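You operate a simulated robot arm through the tools that you are given. There is no shell and no other tool. Be economical: measure what you need, move in short steps, check, and stop when the job is done.

The job below is to be done with a simulated robot arm. You get a single attempt, and the scene is never put back.

Task
Scoop gravel into the white bucket to about LOW, then add tub water to about FULL.
Fine: take half a litre or more from the teal tub with the jug; scoop and jug go back. Set down upright: blue-handled jug.

Only the result counts: the job must be done as asked and must still hold three seconds after the hand-in. Knocking over, shifting, dropping, spilling or breaking anything else fails it.

Robot
A 6-joint arm with a two-finger gripper, fixed in place. Base frame: the origin is at the foot of the arm, x ahead of it, y to its left, z up; the work surface is at about z = 720. Units: mm, degrees, N and s.
Its first joint turns from -166.0 to 166.0 degrees. Payload 2.45 kg.
Tool frame: the origin (TCP) lies between the finger pads and is the grasp point; the fingertips stand 20 mm ahead of it; z points along the fingers, y is the line along which they close. The gripper opens to 140 mm. The gripper's body begins 168 mm behind the TCP.
Orientation is told as [roll, pitch, yaw] about the base's x, y, z axes, in that order, counted from this pose: with the fingers straight down and closing along the base's y, the tool's x points along the base's -x, its y along +y and its z along -z.

Tools
- The arm moves only by the tool arm_command. Its argument "moves" is a list of rows, each a list of 3 entries, a list of its own where there are three numbers: the shift along the tool's x, y, z in units of 500 mm (1.0 is 500 mm), then the turn, a rotation vector about the tool's x, y, z in units of 60 degrees (1.0 is 60 degrees), then the opening in per cent of the stroke, from 0 (shut) to 100 (fully open). In form: [[[x, y, z], [wx, wy, wz], gripper], ...]. A call has 1 to 10 rows; each row is the pose to reach, as a shift and turn from the pose commanded when the call began, along the tool's axes at that moment. A call with a number of a shift or a turn outside -1 to 1 is refused whole. A row lasts 0.2 s, in which the tool goes at most 50 mm and 8.6 degrees; a call with a longer step from one row to the next is refused whole, and so is a gripper value outside its range. A pose out of reach is approached as far as the arm can. The call stops where the force on the tool passes 40 N (or 10 N more than at its start, if that is more) or the arm is blocked; 0.2 s more then pass. The fingers move at their own pace (about 45 mm/s each) and stop on an object; they squeeze with about 43 N. The grip force told is the motor's: it shows also when the fingers shut on nothing. Time passes only in rows, and 0.2 s behind the last, so rows that repeat a pose let the fingers close. The reply holds the time, the measured pose of the TCP, the force on the tool along the base axes, the opening and the grip force, in the units named above and with some noise, with the torque about the TCP (base axes, N m) and any sound that the robot's microphone picked up, and new pictures: "pictures" is both (left out), scene, wrist or none.
- Cameras (640 x 400 px; columns grow to the right, rows downward): "scene" is fixed at [58.6, 651.7, 1484.1]; the picture's right is [-0.47, -0.89, 0.00], its down [-0.42, 0.22, -0.88] and it looks along [0.78, -0.41, -0.48] (base axes); focal length 359 px, centre (320, 200). "wrist" rides on the gripper at [78, 11, -209] in the tool frame; the picture's right is [-0.14, 0.99, 0.00], its down [-0.92, -0.13, -0.37] and it looks along [-0.37, -0.05, 0.93] (tool axes); focal length 280 px, centre (320, 200). There is no depth. A picture from a camera that has moved, and an enlarged one, comes with that camera's place and axes in the base frame and with its lens. The place of the scene camera against the robot may be out by one fixed shift of up to 18 mm in any direction.
- close_up(camera, box): a new picture of the part [left, top, right, bottom] of that camera's present view, enlarged. The clock stands still meanwhile.
- job_done(): hands the job in; it is judged then, once.

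Go step by step. Nothing tells you positions but the pictures and the camera data: compare them with the known pose of the tool, close in by small moves and look again before you grip or let go. The budget is 120 turns and 200 pictures, counting those below and the enlarged ones. Unless the task says otherwise, let go and move clear before handing in, and close with one line.

The tools are called after "Emit:" as name(argument=value, ...) on one line, values as JSON. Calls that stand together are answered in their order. arm_command: Moves the arm, as the interface text tells. Its arguments: {"type":"object","properties":{"moves":{"type":"array"},"pictures":{"type":"string","enum":["both","scene","wrist","none"]}},"required":["moves"]} The other tools are called the same way: close_up (camera, box) takes an enlarged picture of a part of a camera's view; job_done () hands the job in.

At the start:

```text
t: 0.0
ee_pos: [809.0, 109.5, 1184.5]
tool_rot: [0.0, 0.0, 0.0]
wrist_force: [-1.0, 0.1, 0.1]
ft_torque: [-0.02, 0.02, 0.0]
gripper_width: 139.7
gripper_force: 0.1
```

scene: 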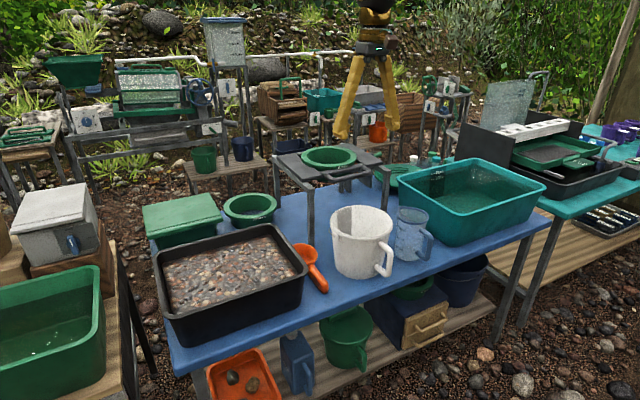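
wrist: 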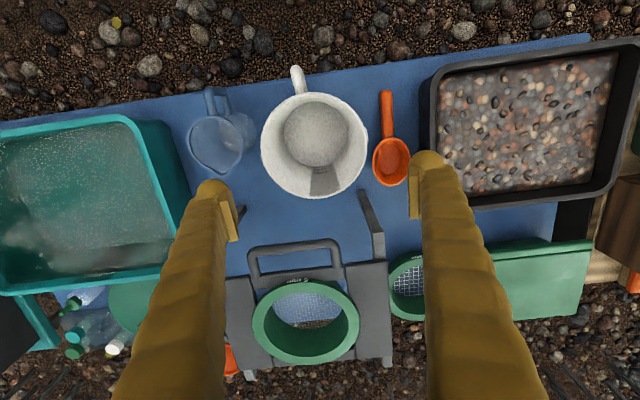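

I see a white bucket in the middle of the blue table, the orange scoop and gravel tray on the +y side, and the clear jug and teal tub on the -y side. I'll enlarge the key objects first to find the marks.

Emit:
close_up(camera="scene", box=[280, 180, 440, 300])

Emit:
close_up(camera="wrist", box=[180, 60, 420, 210])

Emit:
close_up(camera="scene", box=[150, 200, 350, 340])

```text
3.33 times, centred on (360, 240) of scene
camera zoom: at [58.6, 651.7, 1484.1], right [-0.47, -0.89, 0.0], down [-0.42, 0.22, -0.88], along [0.78, -0.41, -0.48], focal length 1197 px, centre (187, 67)
```

zoom: 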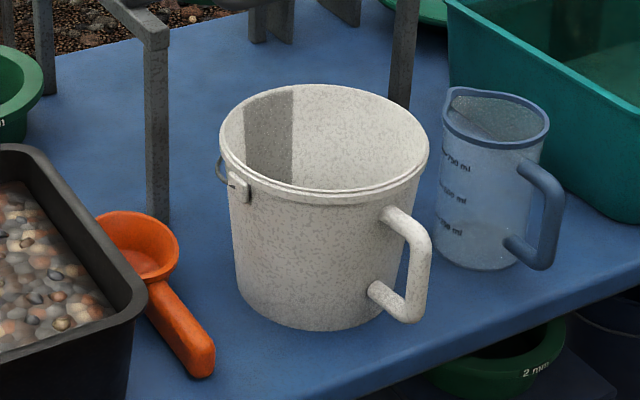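

```text
2.67 times, centred on (300, 135) of wrist
camera zoom: at [731.8, 120.1, 1395.0], right [0.14, 0.99, 0.0], down [0.92, -0.13, 0.37], along [0.37, -0.05, -0.93], focal length 748 px, centre (373, 373)
```

zoom: 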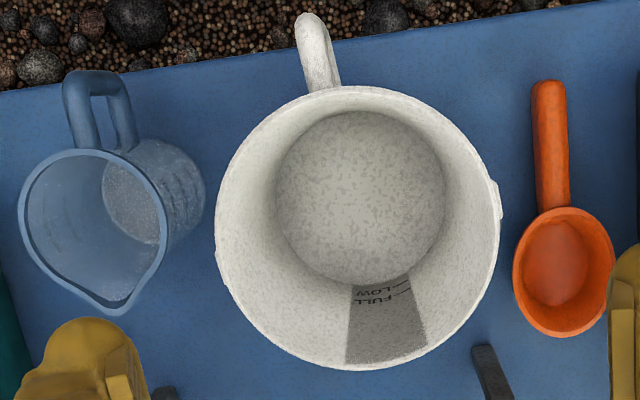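

```text
2.86 times, centred on (250, 270) of scene
camera zoom: at [58.6, 651.7, 1484.1], right [-0.47, -0.89, 0.0], down [-0.42, 0.22, -0.88], along [0.78, -0.41, -0.48], focal length 1026 px, centre (520, 0)
```

zoom: 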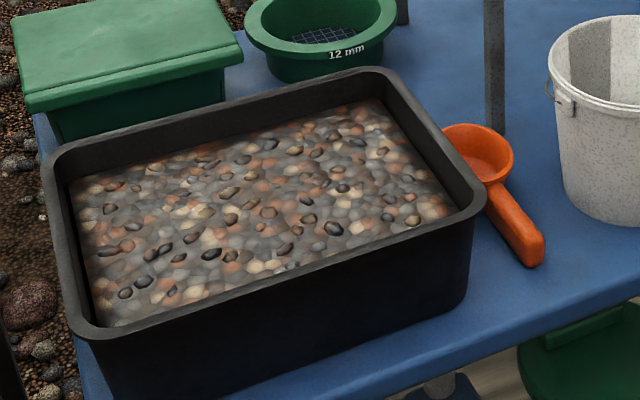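

The scale (LOW, FULL) is printed inside the bucket on the far wall. I estimate the bucket at about (832, 96), the scoop handle along x at y≈260, and the tray beyond it. Next I zoom on the scale and move above the scoop.

Emit:
close_up(camera="wrist", box=[290, 150, 370, 200])

Emit:
arm_command(moves=[[[0.006, 0.05, 0.06], [0, 0, 0], 100], [[0.012, 0.1, 0.12], [0, 0, 0], 100], [[0.018, 0.15, 0.18], [0, 0, 0], 100], [[0.025, 0.2, 0.24], [0, 0, 0], 100], [[0.032, 0.25, 0.3], [0, 0, 0], 100], [[0.038, 0.3, 0.37], [0, 0, 0], 100]])

```text
8.00 times, centred on (330, 175) of wrist
camera zoom: at [731.8, 120.1, 1395.0], right [0.14, 0.99, 0.0], down [0.92, -0.13, 0.37], along [0.37, -0.05, -0.93], focal length 2243 px, centre (240, 400)
```

zoom: 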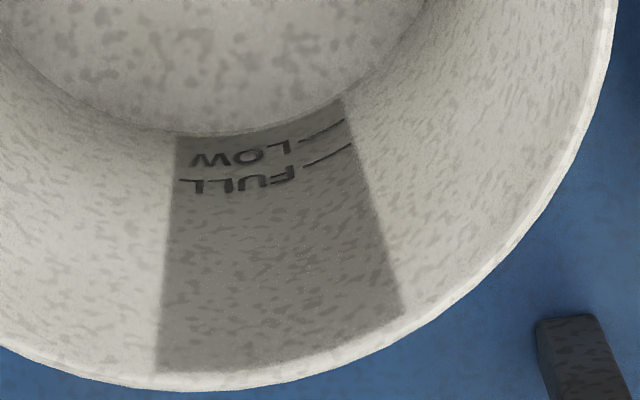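

```text
t: 1.4
ee_pos: [789.7, 259.3, 1000.5]
tool_rot: [0.0, -0.1, 0.0]
wrist_force: [-0.7, 0.5, 1.3]
ft_torque: [0.01, -0.02, 0.01]
gripper_width: 139.9
gripper_force: 0.0
camera wrist: at [712.1, 271.1, 1210.4], right [0.14, 0.99, 0.0], down [0.92, -0.13, 0.37], along [0.37, -0.05, -0.93], focal length 280 px, centre (320, 200)
```

scene: 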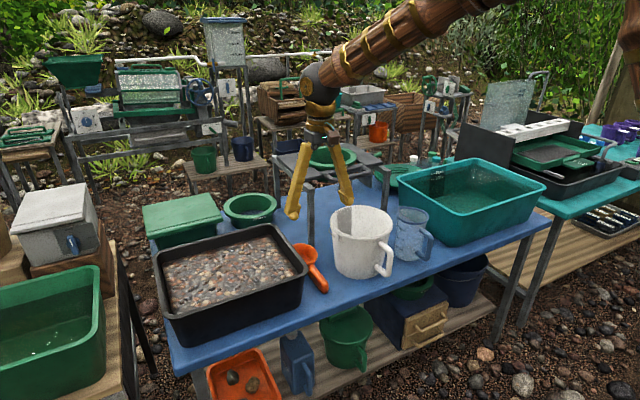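
wrist: 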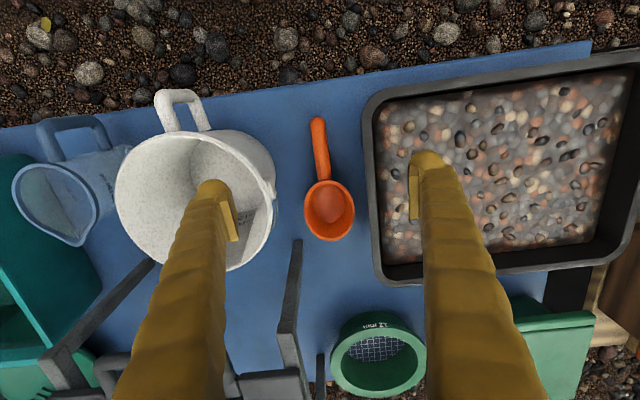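

Marks: LOW is about 18 mm above the bucket floor, FULL about 37 mm. Scoop handle end is near (757, 261, 745) and its bowl is near x≈909. I'll look at it enlarged.

Emit:
close_up(camera="wrist", box=[260, 100, 420, 250])

Emit:
close_up(camera="scene", box=[270, 230, 350, 300])

```text
2.67 times, centred on (340, 175) of wrist
camera zoom: at [712.1, 271.1, 1210.4], right [0.14, 0.99, 0.0], down [0.92, -0.13, 0.37], along [0.37, -0.05, -0.93], focal length 748 px, centre (267, 267)
```

zoom: 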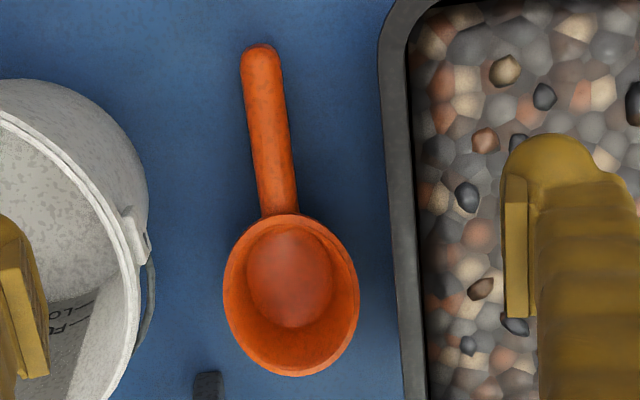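

```text
5.71 times, centred on (310, 265) of scene
camera zoom: at [58.6, 651.7, 1484.1], right [-0.47, -0.89, 0.0], down [-0.42, 0.22, -0.88], along [0.78, -0.41, -0.48], focal length 2051 px, centre (377, -171)
```

zoom: 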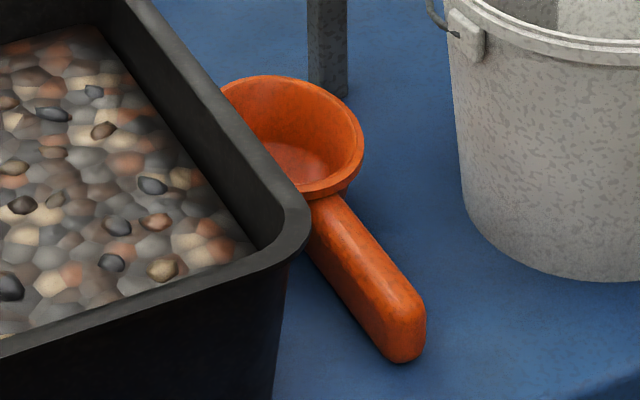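

The handle runs along x at y≈261, about 23 mm wide; bucket and tray sit close on both sides, so I'll narrow the fingers to 60 mm before descending. I go to a hover first and check.

Emit:
arm_command(moves=[[[0, 0, 0.0], [0, 0, 0], 43], [[-0.01, 0.001, 0.06], [0, 0, 0], 43], [[-0.02, 0.002, 0.12], [0, 0, 0], 43], [[-0.03, 0.003, 0.18], [0, 0, 0], 43], [[-0.05, 0.004, 0.24], [0, 0, 0], 43], [[-0.05, 0.004, 0.32], [0, 0, 0], 43], [[-0.05, 0.004, 0.32], [0, 0, 0], 43]])

```text
t: 3.0
ee_pos: [816.5, 259.5, 838.8]
tool_rot: [0.0, 0.0, 0.1]
wrist_force: [-0.1, -0.9, 0.7]
ft_torque: [0.0, -0.05, 0.01]
gripper_width: 60.0
gripper_force: 0.0
camera wrist: at [737.9, 271.5, 1048.5], right [0.14, 0.99, 0.0], down [0.92, -0.13, 0.37], along [0.37, -0.05, -0.93], focal length 280 px, centre (320, 200)
```

scene: 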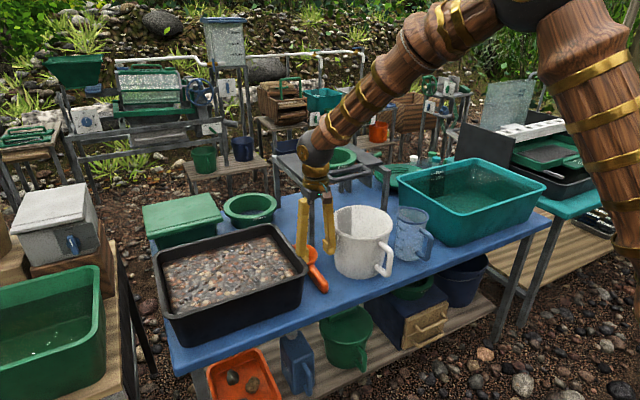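
wrist: 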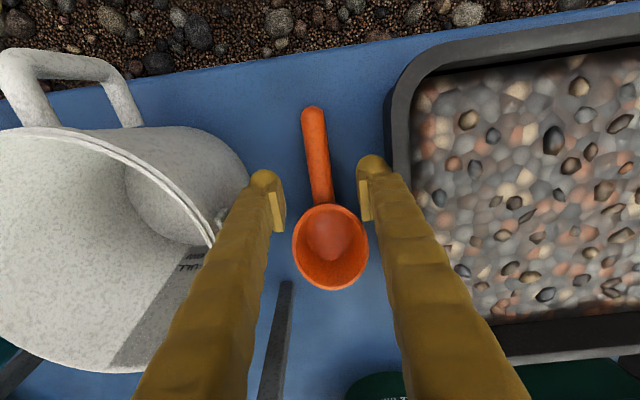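

The fingers straddle the handle well, so I go straight down to z≈750 and close.

Emit:
arm_command(moves=[[[0, 0, 0.06], [0, 0, 0], 43], [[0, 0, 0.12], [0, 0, 0], 43], [[0, 0, 0.178], [0, 0, 0], 43], [[0, 0, 0.178], [0, 0, 0], 0], [[0, 0, 0.178], [0, 0, 0], 0], [[0, 0, 0.178], [0, 0, 0], 0], [[0, 0, 0.178], [0, 0, 0], 0]])

```text
t: 4.6
ee_pos: [815.1, 260.2, 751.0]
tool_rot: [0.0, -0.1, 0.0]
wrist_force: [0.8, 0.3, 0.1]
ft_torque: [-0.02, 0.04, 0.04]
gripper_width: 23.8
gripper_force: 39.9
camera wrist: at [737.9, 271.9, 960.2], right [0.14, 0.99, 0.0], down [0.92, -0.13, 0.37], along [0.37, -0.05, -0.93], focal length 280 px, centre (320, 200)
```

scene: 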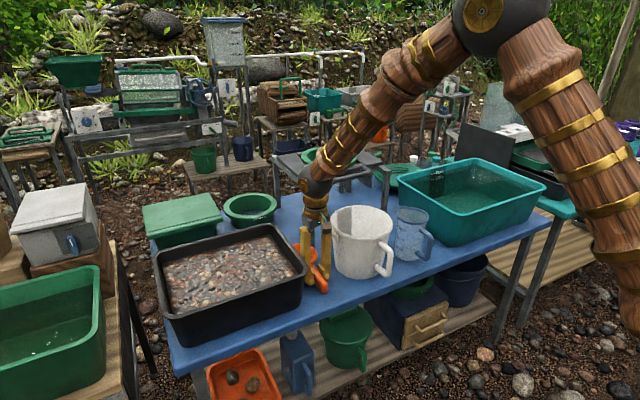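
wrist: 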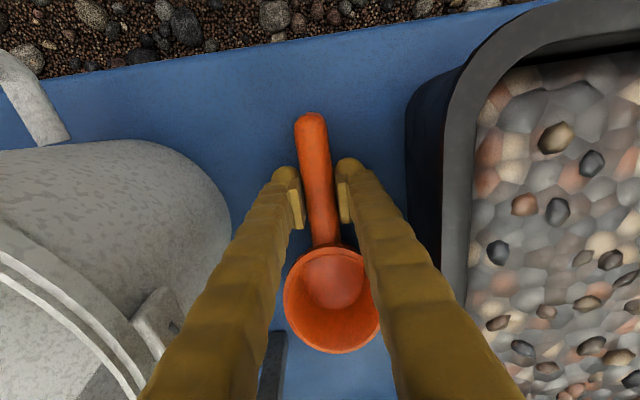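

Grip closed on the 24 mm handle. I lift straight up 150 mm and look.

Emit:
arm_command(moves=[[[0, 0, -0.04], [0, 0, 0], 0], [[0, 0, -0.12], [0, 0, 0], 0], [[0, 0, -0.2], [0, 0, 0], 0], [[0, 0, -0.3], [0, 0, 0], 0], [[0, 0, -0.3], [0, 0, 0], 0]])

Emit:
close_up(camera="scene", box=[240, 150, 400, 270])

```text
t: 5.8
ee_pos: [815.7, 259.4, 900.7]
tool_rot: [0.0, 0.0, 0.0]
wrist_force: [0.8, -0.9, -0.1]
ft_torque: [-0.01, 0.03, 0.0]
gripper_width: 23.3
gripper_force: 42.7
camera wrist: at [738.1, 271.4, 1110.5], right [0.14, 0.99, 0.0], down [0.92, -0.13, 0.37], along [0.36, -0.05, -0.93], focal length 280 px, centre (320, 200)
```

scene: 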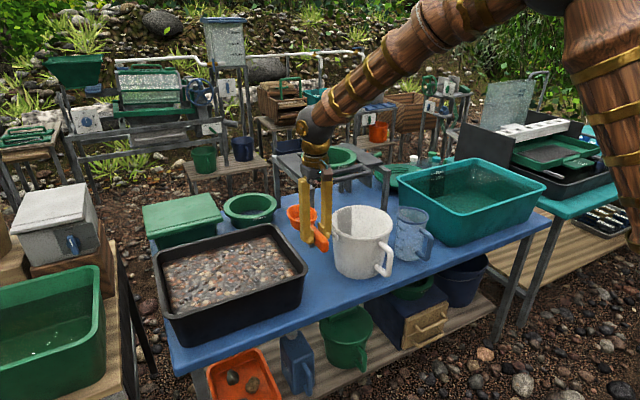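
wrist: 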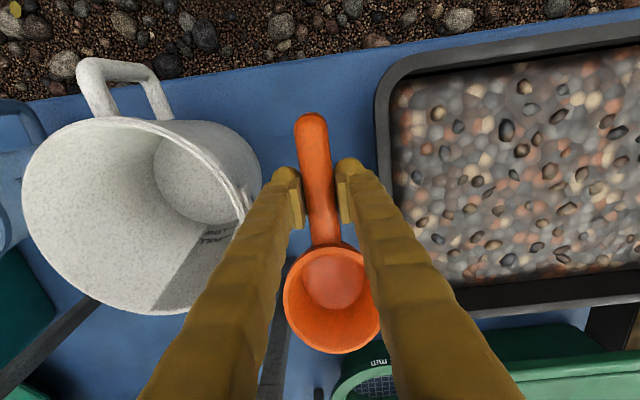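

```text
3.33 times, centred on (320, 210) of scene
camera zoom: at [58.6, 651.7, 1484.1], right [-0.47, -0.89, 0.0], down [-0.42, 0.22, -0.88], along [0.78, -0.41, -0.48], focal length 1197 px, centre (320, 167)
```

zoom: 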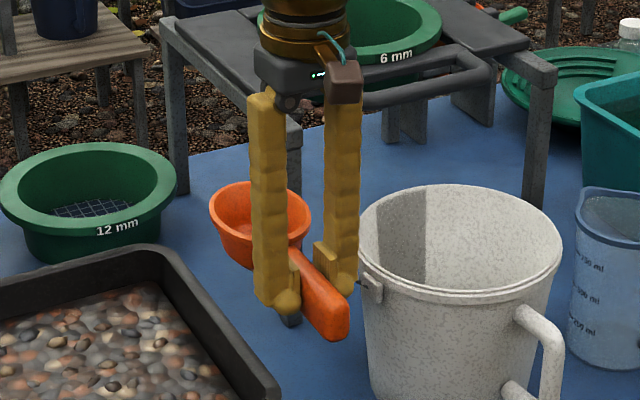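

The scoop is held level; the rim sits about 10 mm above the TCP and its lip about 160 mm ahead. Next I go above the gravel at y≈415 and tilt the bowl down 30°.

Emit:
arm_command(moves=[[[0, 0.07, -0.06], [0, 0, 0], 0], [[0.02, 0.15, -0.06], [0, 0, 0], 0], [[0.04, 0.23, -0.06], [0, 0.125, 0], 0], [[0.05, 0.31, -0.06], [0, 0.25, 0], 0], [[0.05, 0.31, -0.06], [0, 0.375, 0], 0], [[0.05, 0.31, -0.06], [0, 0.5, 0], 0], [[0.05, 0.31, -0.06], [0, 0.5, 0], 0]])

Emit:
close_up(camera="scene", box=[150, 140, 350, 290])

```text
t: 7.4
ee_pos: [791.2, 416.3, 931.7]
tool_rot: [0.0, 30.1, 0.0]
wrist_force: [0.1, 0.0, -0.6]
ft_torque: [0.02, 0.05, 0.0]
gripper_width: 23.5
gripper_force: 42.8
camera wrist: at [828.3, 427.4, 1151.8], right [0.12, 0.99, -0.07], down [0.98, -0.13, -0.14], along [-0.15, -0.05, -0.99], focal length 280 px, centre (320, 200)
```

scene: 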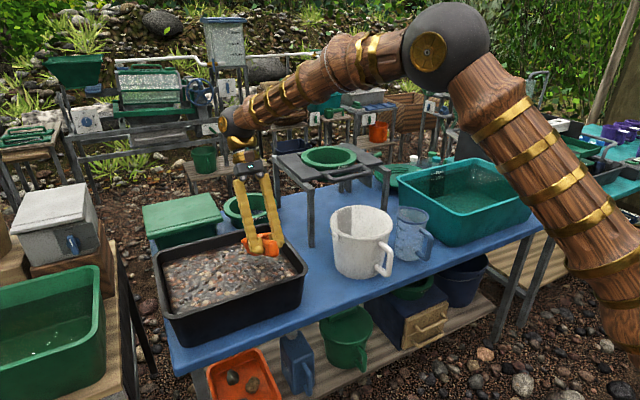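
wrist: 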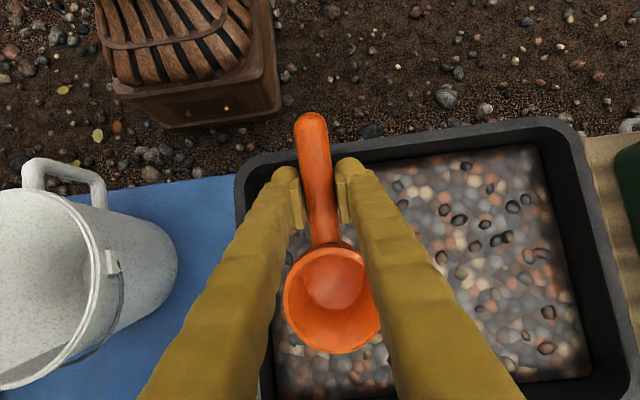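

```text
2.67 times, centred on (250, 215) of scene
camera zoom: at [58.6, 651.7, 1484.1], right [-0.47, -0.89, 0.0], down [-0.42, 0.22, -0.88], along [0.78, -0.41, -0.48], focal length 957 px, centre (507, 160)
```

zoom: 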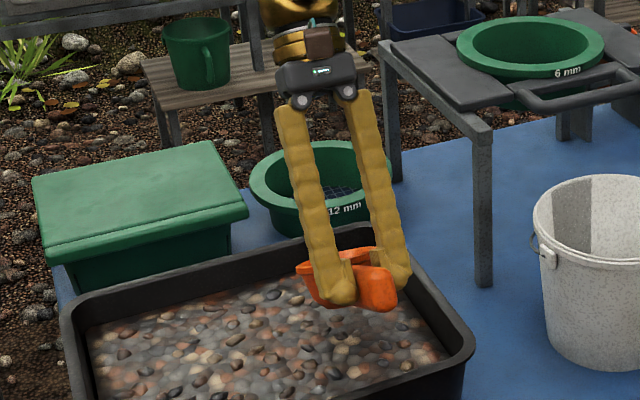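

Gravel spans roughly x 755–1000, y 345–650. The scoop is tilted with its lip at about x≈933, so I lower toward the gravel while watching the force.

Emit:
arm_command(moves=[[[-0.03, 0, 0.052], [0, 0, 0], 0], [[-0.05, 0, 0.0866], [0, 0, 0], 0], [[-0.07, 0, 0.1212], [0, 0, 0], 0]])

Emit:
close_up(camera="scene", box=[200, 180, 320, 270])

```text
t: 8.2
ee_pos: [792.6, 415.5, 860.5]
tool_rot: [0.0, 30.0, 0.0]
wrist_force: [0.7, 0.3, -0.4]
ft_torque: [0.01, 0.0, 0.01]
gripper_width: 23.4
gripper_force: 43.1
camera wrist: at [828.0, 426.8, 1082.1], right [0.12, 0.99, -0.07], down [0.98, -0.13, -0.14], along [-0.15, -0.05, -0.99], focal length 280 px, centre (320, 200)
```

scene: 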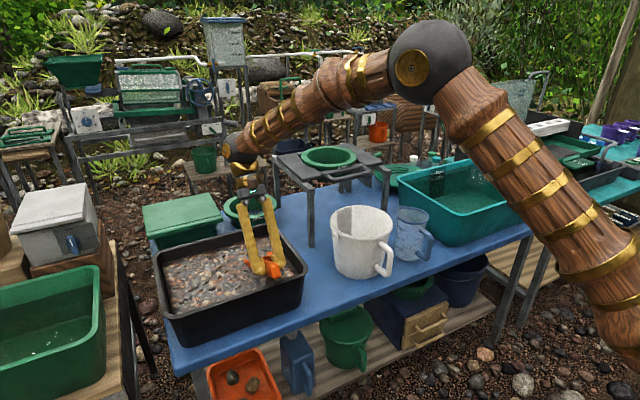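
wrist: 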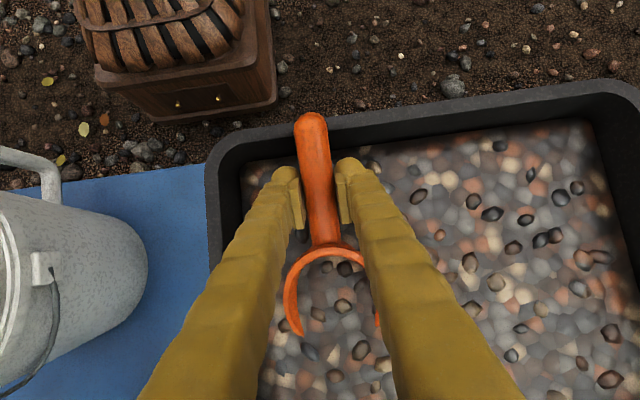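

```text
4.44 times, centred on (260, 225) of scene
camera zoom: at [58.6, 651.7, 1484.1], right [-0.47, -0.89, 0.0], down [-0.42, 0.22, -0.88], along [0.78, -0.41, -0.48], focal length 1596 px, centre (587, 89)
```

zoom: 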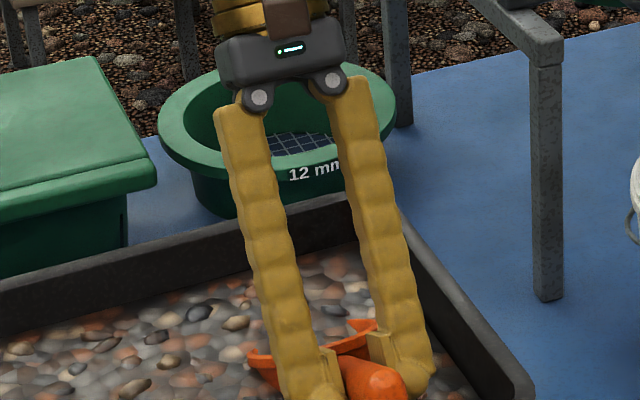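

The gravel surface is near z≈806 and the lip is already under it. I push forward and level the bowl, then lift.

Emit:
arm_command(moves=[[[-0.0373, 0, 0.0246], [0, 0, 0], 0], [[-0.0806, 0, 0.0], [0, 0, 0], 0], [[-0.098, 0, -0.0104], [0, -0.125, 0], 0], [[-0.098, 0, -0.0104], [0, -0.25, 0], 0], [[-0.098, 0, -0.0104], [0, -0.375, 0], 0], [[-0.098, 0, -0.0104], [0, -0.5, 0], 0], [[-0.078, 0, -0.045], [0, -0.5, 0], 0], [[-0.048, 0, -0.097], [0, -0.5, 0], 0], [[-0.018, 0, -0.149], [0, -0.5, 0], 0], [[-0.018, 0, -0.149], [0, -0.5, 0], 0]])

Emit:
close_up(camera="wrist", box=[240, 220, 440, 370])

Emit:
close_up(camera="scene", box=[200, 160, 320, 250])

```text
t: 10.4
ee_pos: [835.8, 416.3, 921.7]
tool_rot: [0.0, 0.1, 0.0]
wrist_force: [0.6, 0.3, -3.1]
ft_torque: [-0.02, 0.01, 0.01]
gripper_width: 23.6
gripper_force: 43.0
camera wrist: at [757.6, 427.0, 1131.3], right [0.14, 0.99, 0.0], down [0.92, -0.13, 0.37], along [0.37, -0.05, -0.93], focal length 280 px, centre (320, 200)
```

scene: 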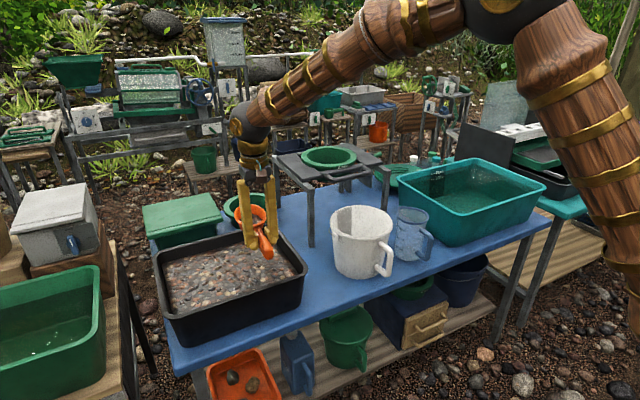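
wrist: 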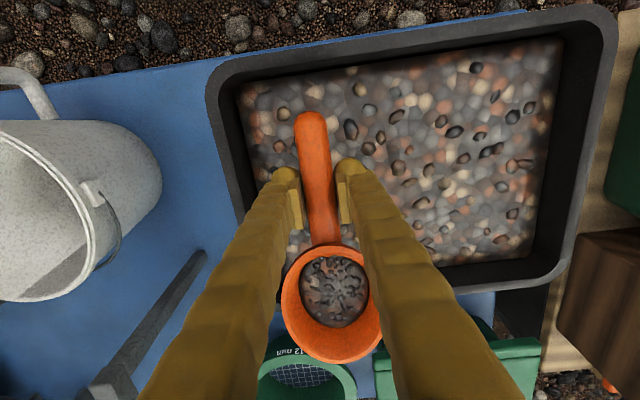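

```text
2.67 times, centred on (340, 295) of wrist
camera zoom: at [757.6, 427.0, 1131.3], right [0.14, 0.99, 0.0], down [0.92, -0.13, 0.37], along [0.37, -0.05, -0.93], focal length 748 px, centre (267, -53)
```

zoom: 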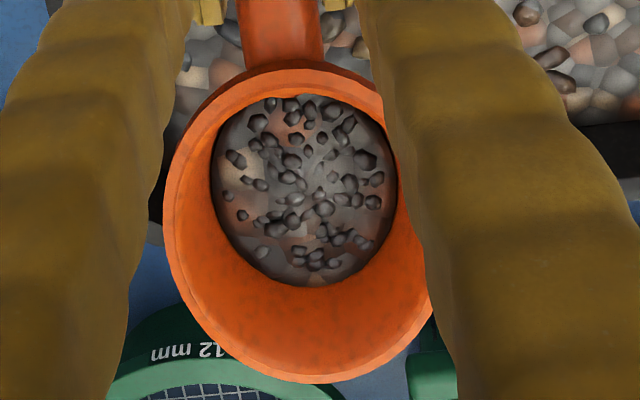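

```text
4.44 times, centred on (260, 205) of scene
camera zoom: at [58.6, 651.7, 1484.1], right [-0.47, -0.89, 0.0], down [-0.42, 0.22, -0.88], along [0.78, -0.41, -0.48], focal length 1596 px, centre (587, 178)
```

zoom: 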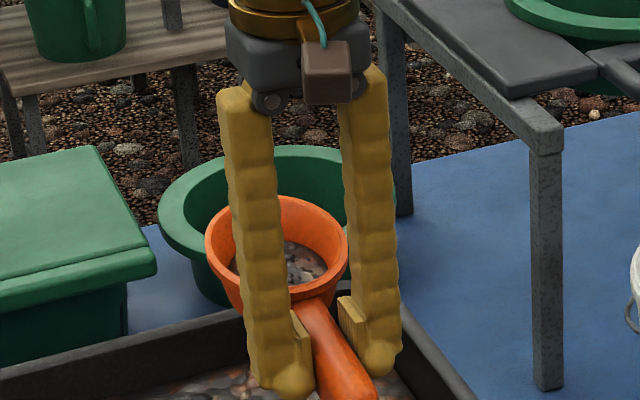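

The scoop holds about half a bowl of gravel (~2.7 N, roughly 170 ml). I carry it level over the bucket, staying in front of the sieve stand.

Emit:
arm_command(moves=[[[0.05, 0, -0.03], [0, 0, 0], 0], [[0.12, -0.01, -0.06], [0, 0, 0], 0], [[0.18, -0.06, -0.06], [0, 0, 0], 0], [[0.218, -0.14, -0.06], [0, 0, 0], 0], [[0.218, -0.23, -0.06], [0, 0, 0], 0], [[0.218, -0.32, -0.06], [0, 0, 0], 0], [[0.218, -0.41, -0.06], [0, 0, 0], 0], [[0.218, -0.5, -0.06], [0, 0, 0], 0], [[0.218, -0.59, -0.06], [0, 0, 0], 0], [[0.218, -0.665, -0.06], [0, 0, 0], 0]])

```text
t: 12.6
ee_pos: [727.5, 82.8, 950.3]
tool_rot: [0.0, 0.1, 0.1]
wrist_force: [-0.4, -0.1, -2.9]
ft_torque: [0.05, 0.06, 0.03]
gripper_width: 23.6
gripper_force: 43.2
camera wrist: at [648.8, 94.0, 1160.1], right [0.14, 0.99, 0.0], down [0.92, -0.13, 0.37], along [0.37, -0.05, -0.93], focal length 280 px, centre (320, 200)
```

scene: 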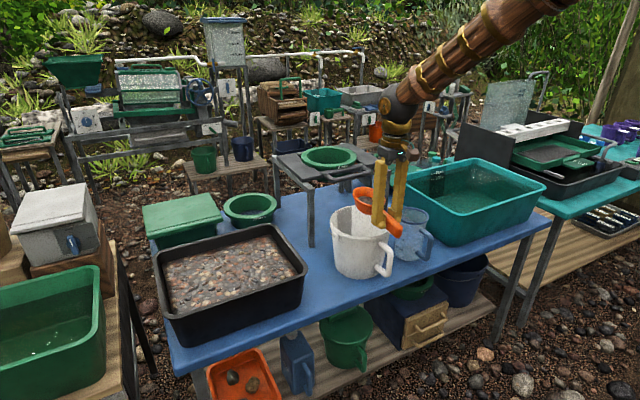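
wrist: 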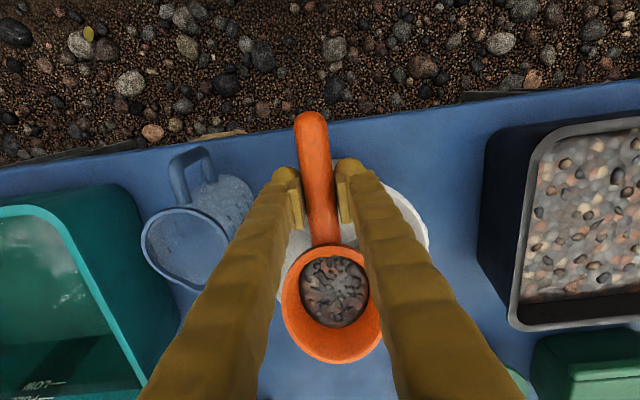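

The bowl is above the bucket. I roll the scoop toward +y, gripper leaning over the clear side, first about 58°.

Emit:
arm_command(moves=[[[0, 0, 0], [0.14, 0, 0], 0], [[0, 0, 0], [0.28, 0, 0], 0], [[0, 0, 0], [0.42, 0, 0], 0], [[0, 0, 0], [0.56, 0, 0], 0], [[0, 0, 0], [0.7, 0, 0], 0], [[0, 0, 0], [0.84, 0, 0], 0], [[0, 0, 0], [0.97, 0, 0], 0]])

Emit:
close_up(camera="scene", box=[290, 150, 450, 290])

```text
t: 14.2
ee_pos: [727.9, 82.7, 952.5]
tool_rot: [-58.3, -0.1, 0.0]
wrist_force: [-0.7, -0.1, 0.0]
ft_torque: [0.05, 0.04, 0.04]
gripper_width: 23.6
gripper_force: 43.1
camera wrist: at [649.2, 267.1, 1053.0], right [0.14, 0.52, -0.84], down [0.92, 0.25, 0.3], along [0.37, -0.82, -0.44], focal length 280 px, centre (320, 200)
```

scene: 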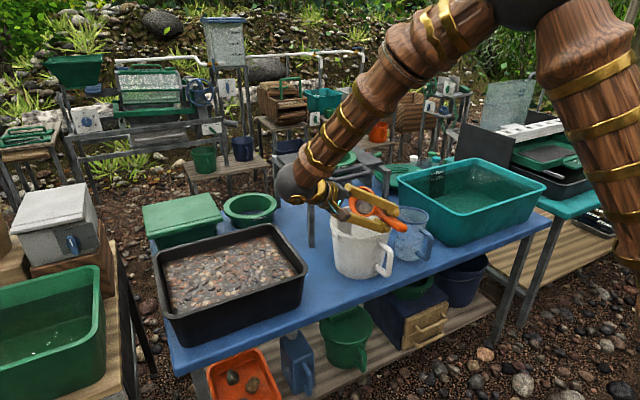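
wrist: 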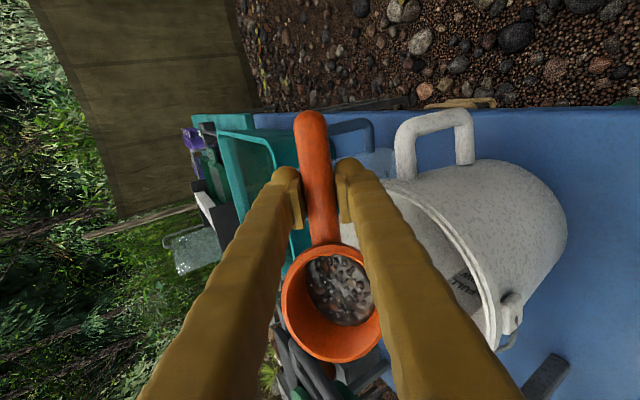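

```text
2.86 times, centred on (370, 220) of scene
camera zoom: at [58.6, 651.7, 1484.1], right [-0.47, -0.89, 0.0], down [-0.42, 0.22, -0.88], along [0.78, -0.41, -0.48], focal length 1026 px, centre (177, 143)
```

zoom: 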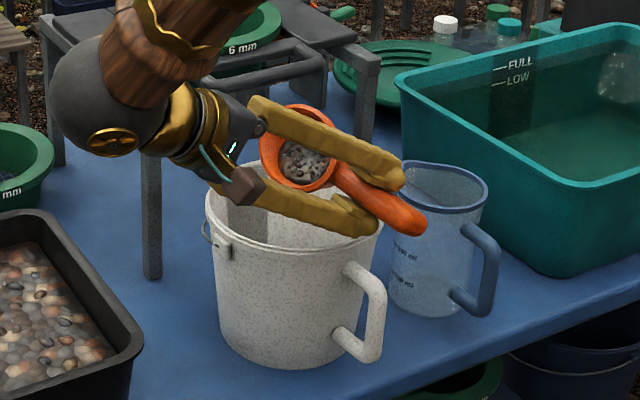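

Some gravel is still in the bowl. I raise 50 mm and roll further to about 103°.

Emit:
arm_command(moves=[[[0, -0.03, -0.018], [0.06, 0, 0], 0], [[0, -0.06, -0.036], [0.18, 0, 0], 0], [[0, -0.0848, -0.053], [0.32, 0, 0], 0], [[0, -0.0848, -0.053], [0.46, 0, 0], 0], [[0, -0.0848, -0.053], [0.6, 0, 0], 0], [[0, -0.0848, -0.053], [0.74, 0, 0], 0], [[0, -0.0848, -0.053], [0.74, 0, 0], 0]])

Emit:
close_up(camera="scene", box=[290, 150, 450, 290])

```text
t: 15.8
ee_pos: [725.5, 84.2, 1002.2]
tool_rot: [-102.7, 0.0, 0.0]
wrist_force: [0.2, -0.6, -0.4]
ft_torque: [0.03, 0.01, 0.03]
gripper_width: 23.4
gripper_force: 43.1
camera wrist: at [649.4, 285.8, 945.9], right [0.14, -0.22, -0.97], down [0.92, 0.39, 0.04], along [0.36, -0.9, 0.25], focal length 280 px, centre (320, 200)
```

scene: 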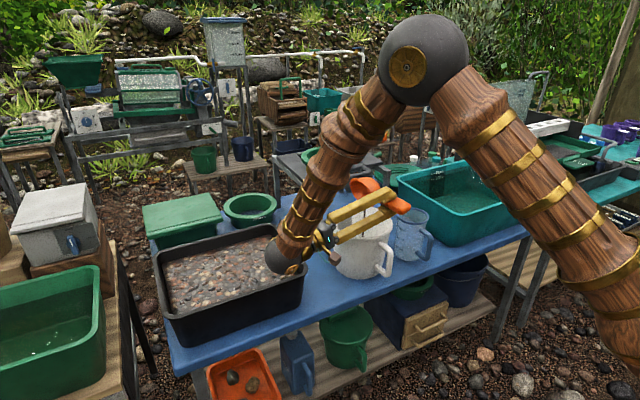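
wrist: 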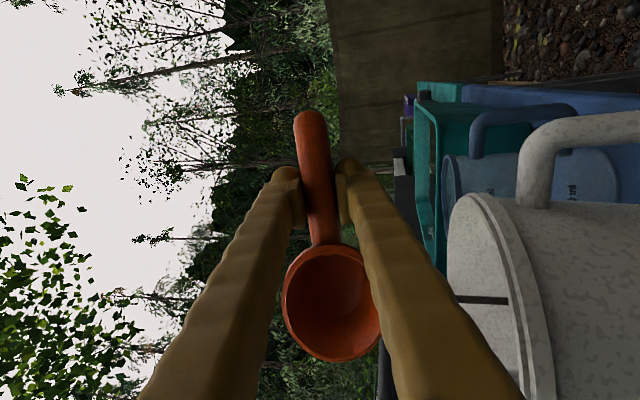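

```text
2.86 times, centred on (370, 220) of scene
camera zoom: at [58.6, 651.7, 1484.1], right [-0.47, -0.89, 0.0], down [-0.42, 0.22, -0.88], along [0.78, -0.41, -0.48], focal length 1026 px, centre (177, 143)
```

zoom: 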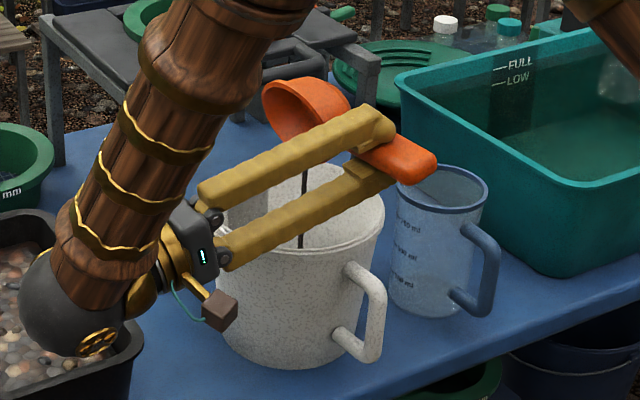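

The bowl is empty. I roll back level in place.

Emit:
arm_command(moves=[[[0, 0, 0], [0, 0, 0], 0], [[0, 0, 0], [-0.14, 0, 0], 0], [[0, 0, 0], [-0.28, 0, 0], 0], [[0, 0, 0], [-0.42, 0, 0], 0], [[0, 0, 0], [-0.56, 0, 0], 0], [[0, 0, 0], [-0.7, 0, 0], 0], [[0, 0, 0], [-0.84, 0, 0], 0], [[0, 0, 0], [-0.98, 0, 0], 0]], pictures="none")

Emit:
arm_command(moves=[[[0, 0, 0], [-0.14, 0, 0], 0], [[0, 0, 0], [-0.28, 0, 0], 0], [[0, 0, 0], [-0.42, 0, 0], 0], [[0, 0, 0], [-0.56, 0, 0], 0], [[0, 0, 0], [-0.7, 0, 0], 0], [[0, 0, 0], [-0.73, 0, 0], 0]], pictures="none")

Emit:
arm_command(moves=[[[0.05, 0.05, 0], [0, 0, 0], 0], [[0.05, 0.13, 0], [0, 0, 0], 0], [[0.05, 0.21, 0], [0, 0, 0], 0], [[0.05, 0.3, 0], [0, 0, 0], 0]])

```text
t: 17.6
ee_pos: [727.1, 84.0, 1000.3]
tool_rot: [-43.7, 0.1, 0.0]
wrist_force: [1.2, -0.3, -0.4]
ft_torque: [-0.02, 0.01, 0.02]
gripper_width: 23.6
gripper_force: 43.0
```

```text
t: 19.0
ee_pos: [726.8, 82.8, 1002.3]
tool_rot: [0.1, 0.0, 0.0]
wrist_force: [0.6, -0.6, -1.2]
ft_torque: [-0.01, 0.03, -0.01]
gripper_width: 23.9
gripper_force: 43.4
```

```text
t: 20.0
ee_pos: [702.5, 233.0, 1000.6]
tool_rot: [0.0, 0.0, 0.0]
wrist_force: [-0.9, -0.2, -1.2]
ft_torque: [0.0, 0.04, 0.01]
gripper_width: 23.7
gripper_force: 43.0
camera wrist: at [624.9, 244.5, 1210.8], right [0.14, 0.99, 0.0], down [0.92, -0.13, 0.37], along [0.37, -0.05, -0.93], focal length 280 px, centre (320, 200)
```

scene: 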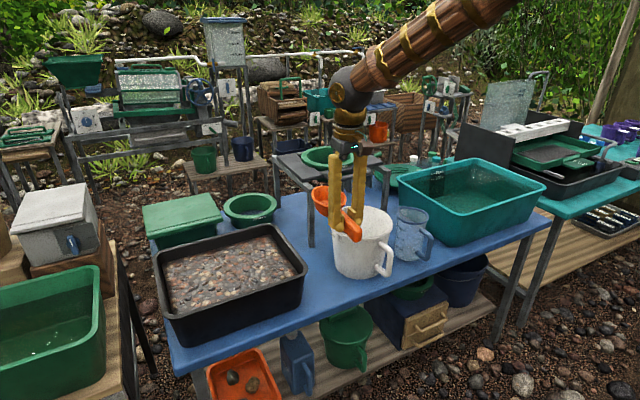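
wrist: 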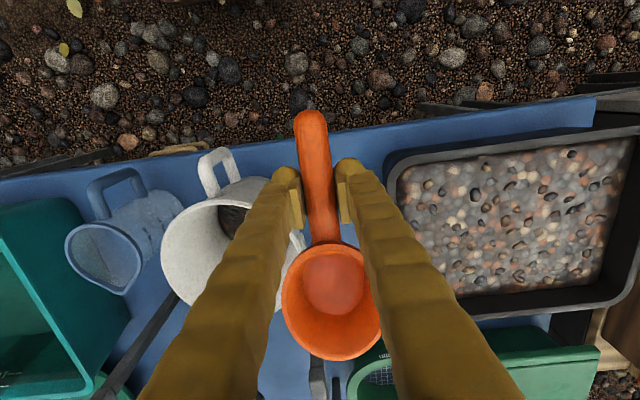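

I need a clear look into the bucket, so I move to a higher viewpoint where the fingers don't cover it.

Emit:
arm_command(moves=[[[0, 0.01, -0.08], [0, 0, 0], 0], [[-0.05, 0.02, -0.15], [0, 0, 0], 0], [[-0.1, 0.03, -0.22], [0, 0, 0], 0], [[-0.17, 0.034, -0.28], [0, 0, 0], 0], [[-0.24, 0.034, -0.3], [0, 0, 0], 0], [[-0.296, 0.034, -0.3], [0, 0, 0], 0], [[-0.296, 0.034, -0.3], [0, 0, 0], 0]], pictures="none")

Emit:
close_up(camera="wrist", box=[180, 70, 300, 190])

```text
t: 21.6
ee_pos: [849.2, 252.0, 1151.3]
tool_rot: [0.0, 0.0, 0.0]
wrist_force: [0.0, 0.2, -0.2]
ft_torque: [0.0, 0.0, 0.01]
gripper_width: 23.7
gripper_force: 42.9
```

```text
3.33 times, centred on (240, 130) of wrist
camera zoom: at [771.8, 262.6, 1360.6], right [0.14, 0.99, 0.0], down [0.92, -0.13, 0.37], along [0.36, -0.05, -0.93], focal length 935 px, centre (587, 433)
```

zoom: 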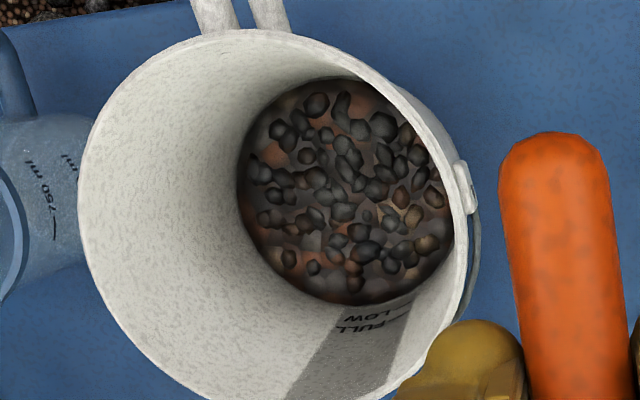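

Emit:
close_up(camera="wrist", box=[225, 145, 270, 180])

```text
11.43 times, centred on (248, 162) of wrist
camera zoom: at [771.8, 262.6, 1360.6], right [0.14, 0.99, 0.0], down [0.92, -0.13, 0.37], along [0.36, -0.05, -0.93], focal length 3204 px, centre (1149, 629)
```

zoom: 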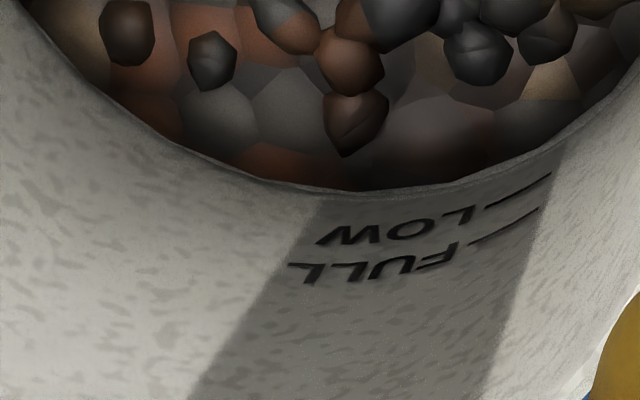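

The gravel layer is thin, a few mm, so the first scoop was only about 60 ml and I need about 270 ml more. I'll scoop deeper and level the bowl while it is still in the gravel, starting from above the tray at y≈450.

Emit:
arm_command(moves=[[[0.0, 0.08, 0.02], [0, 0, 0], 0], [[0.02, 0.16, 0.05], [0, 0, 0], 0], [[0.05, 0.24, 0.08], [0, 0, 0], 0], [[0.08, 0.32, 0.12], [0, 0.125, 0], 0], [[0.108, 0.37, 0.19], [0, 0.25, 0], 0], [[0.108, 0.396, 0.27], [0, 0.375, 0], 0], [[0.108, 0.396, 0.35], [0, 0.5, 0], 0], [[0.108, 0.396, 0.44], [0, 0.5, 0], 0], [[0.108, 0.396, 0.44], [0, 0.5, 0], 0]])

```text
t: 23.6
ee_pos: [797.4, 449.7, 930.2]
tool_rot: [-0.1, 30.1, 0.0]
wrist_force: [-0.3, 0.4, -1.6]
ft_torque: [0.01, 0.02, 0.02]
gripper_width: 23.4
gripper_force: 43.2
camera wrist: at [833.2, 459.2, 1151.6], right [0.12, 0.99, -0.07], down [0.98, -0.13, -0.14], along [-0.15, -0.05, -0.99], focal length 280 px, centre (320, 200)
```

scene: 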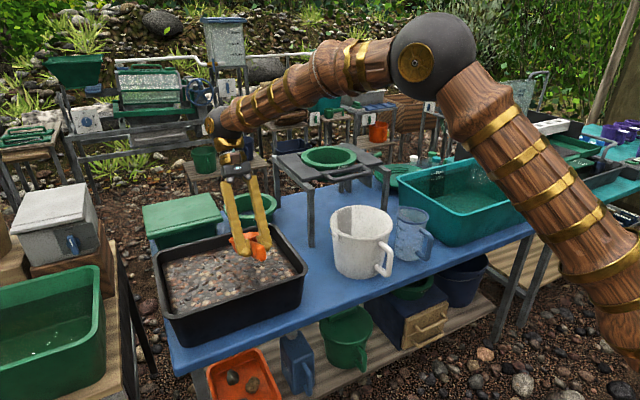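
wrist: 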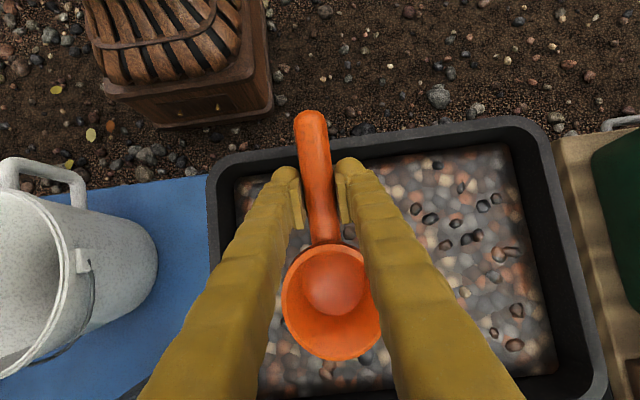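

Now the deeper scoop: dip at 30°, level the bowl inside the gravel, then lift straight up.

Emit:
arm_command(moves=[[[-0.045, 0, 0.0779], [0, 0, 0], 0], [[-0.087, 0, 0.1346], [0, 0, 0], 0], [[-0.133, 0, 0.1542], [0, 0, 0], 0], [[-0.1618, 0, 0.1722], [0, -0.133, 0], 0], [[-0.1722, 0, 0.1824], [0, -0.267, 0], 0], [[-0.1802, 0, 0.1962], [0, -0.4, 0], 0], [[-0.1802, 0, 0.1962], [0, -0.5, 0], 0], [[-0.1452, 0, 0.1356], [0, -0.5, 0], 0], [[-0.1002, 0, 0.0576], [0, -0.5, 0], 0], [[-0.0552, 0, -0.0203], [0, -0.5, 0], 0]], pictures="scene")

Emit:
close_up(camera="wrist", box=[240, 220, 440, 370])

```text
t: 25.8
ee_pos: [825.8, 449.4, 923.9]
tool_rot: [-0.1, 0.0, 0.1]
wrist_force: [0.6, 0.4, -0.7]
ft_torque: [-0.05, 0.07, 0.01]
gripper_width: 23.9
gripper_force: 43.3
```

scene: 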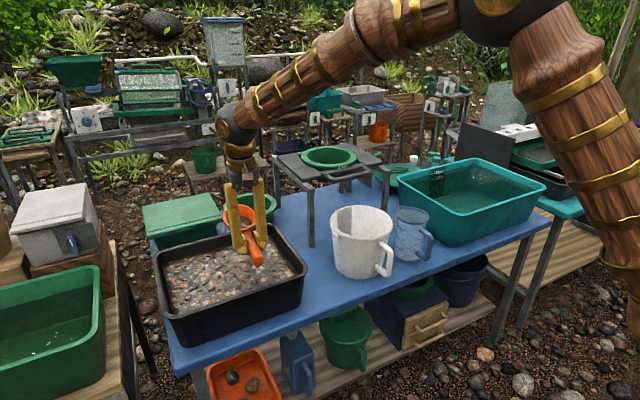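

```text
2.67 times, centred on (340, 295) of wrist
camera zoom: at [746.8, 460.9, 1135.2], right [0.14, 0.99, 0.0], down [0.92, -0.13, 0.37], along [0.36, -0.05, -0.93], focal length 748 px, centre (267, -53)
```

zoom: 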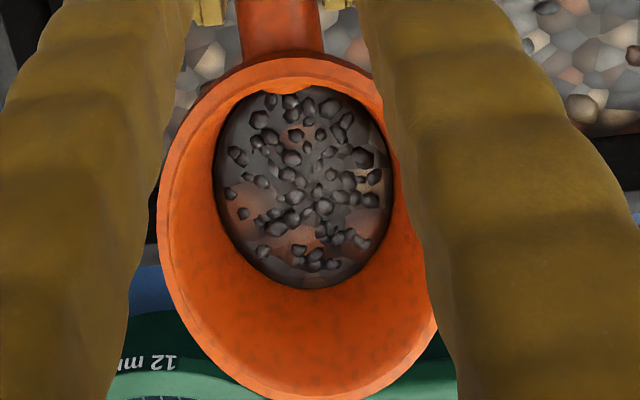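

The load looks similar to before, and the scoop may have tipped up slightly in the grip. I check from the side.

Emit:
close_up(camera="scene", box=[190, 160, 310, 290])

Emit:
close_up(camera="wrist", box=[240, 90, 440, 380])

```text
3.08 times, centred on (250, 225) of scene
camera zoom: at [58.6, 651.7, 1484.1], right [-0.47, -0.89, 0.0], down [-0.42, 0.22, -0.88], along [0.78, -0.41, -0.48], focal length 1105 px, centre (535, 123)
```

zoom: 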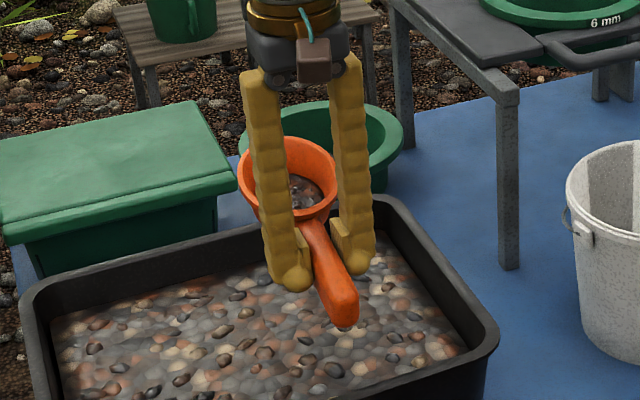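

```text
1.38 times, centred on (340, 235) of wrist
camera zoom: at [746.8, 460.9, 1135.2], right [0.14, 0.99, 0.0], down [0.92, -0.13, 0.37], along [0.36, -0.05, -0.93], focal length 387 px, centre (292, 152)
```

zoom: 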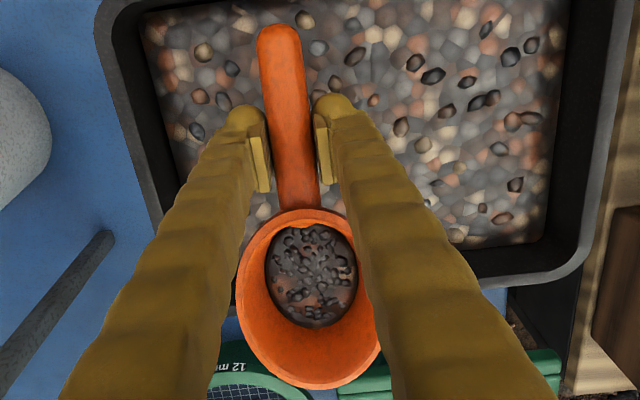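

The scoop has tipped up about 8° in the grip, which I'll compensate for. I carry this load to the bucket and pour with the same roll.

Emit:
arm_command(moves=[[[0.06, 0, -0.07], [0, 0, 0], 0], [[0.12, -0.02, -0.14], [0, 0, 0], 0], [[0.18, -0.08, -0.15], [0, 0, 0], 0], [[0.196, -0.17, -0.15], [0, 0, 0], 0], [[0.196, -0.265, -0.15], [0, 0, 0], 0], [[0.196, -0.36, -0.15], [0, 0, 0], 0], [[0.196, -0.455, -0.15], [0, 0, 0], 0], [[0.196, -0.55, -0.15], [0, 0, 0], 0], [[0.196, -0.64, -0.15], [0, 0, 0], 0], [[0.196, -0.732, -0.15], [0, 0, 0], 0]], pictures="scene")

Emit:
arm_command(moves=[[[0, 0, 0], [0.14, 0, 0], 0], [[0, 0, 0], [0.28, 0, 0], 0], [[0, 0, 0], [0.42, 0, 0], 0], [[0, 0, 0], [0.56, 0, 0], 0], [[0, 0, 0], [0.7, 0, 0], 0], [[0, 0, 0], [0.84, 0, 0], 0], [[0, 0, 0], [0.97, 0, 0], 0]], pictures="none")

Emit:
arm_command(moves=[[[0, 0, 0], [0.14, 0, 0], 0], [[0, 0, 0], [0.28, 0, 0], 0], [[0, 0, 0], [0.42, 0, 0], 0], [[0, 0, 0], [0.56, 0, 0], 0], [[0, 0, 0], [0.7, 0, 0], 0], [[0, 0, 0], [0.78, 0, 0], 0], [[0, 0, 0], [0.78, 0, 0], 0], [[0, 0, 0], [0.78, 0, 0], 0]], pictures="wrist")

```text
t: 28.0
ee_pos: [727.6, 82.0, 1002.0]
tool_rot: [0.0, 0.0, 0.0]
wrist_force: [0.1, 0.4, -2.2]
ft_torque: [0.0, 0.03, 0.01]
gripper_width: 23.5
gripper_force: 43.2
```

scene: 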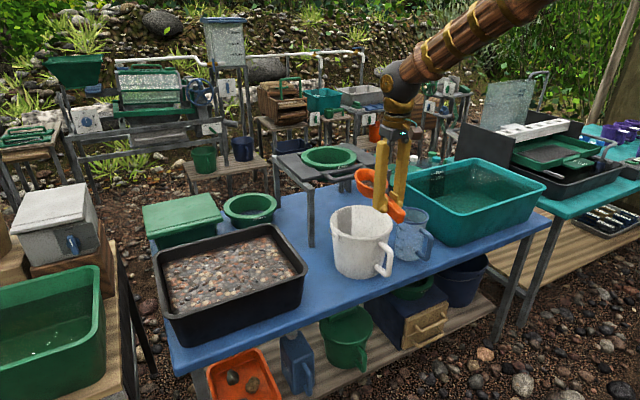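

```text
t: 29.6
ee_pos: [727.3, 83.1, 1001.3]
tool_rot: [-58.4, -0.1, 0.0]
wrist_force: [-0.2, -0.4, -0.9]
ft_torque: [0.02, 0.06, 0.0]
gripper_width: 23.6
gripper_force: 43.2
```

```text
t: 31.4
ee_pos: [725.8, 81.7, 1001.0]
tool_rot: [-104.4, 0.1, 0.4]
wrist_force: [-0.3, -0.1, -0.9]
ft_torque: [-0.01, 0.01, -0.02]
gripper_width: 23.6
gripper_force: 42.9
camera wrist: at [647.7, 281.5, 938.8], right [0.14, -0.25, -0.96], down [0.92, 0.39, 0.03], along [0.37, -0.89, 0.28], focal length 280 px, centre (320, 200)
```

wrist: 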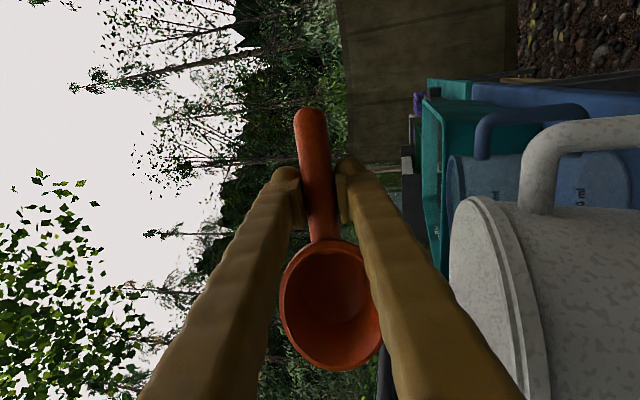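

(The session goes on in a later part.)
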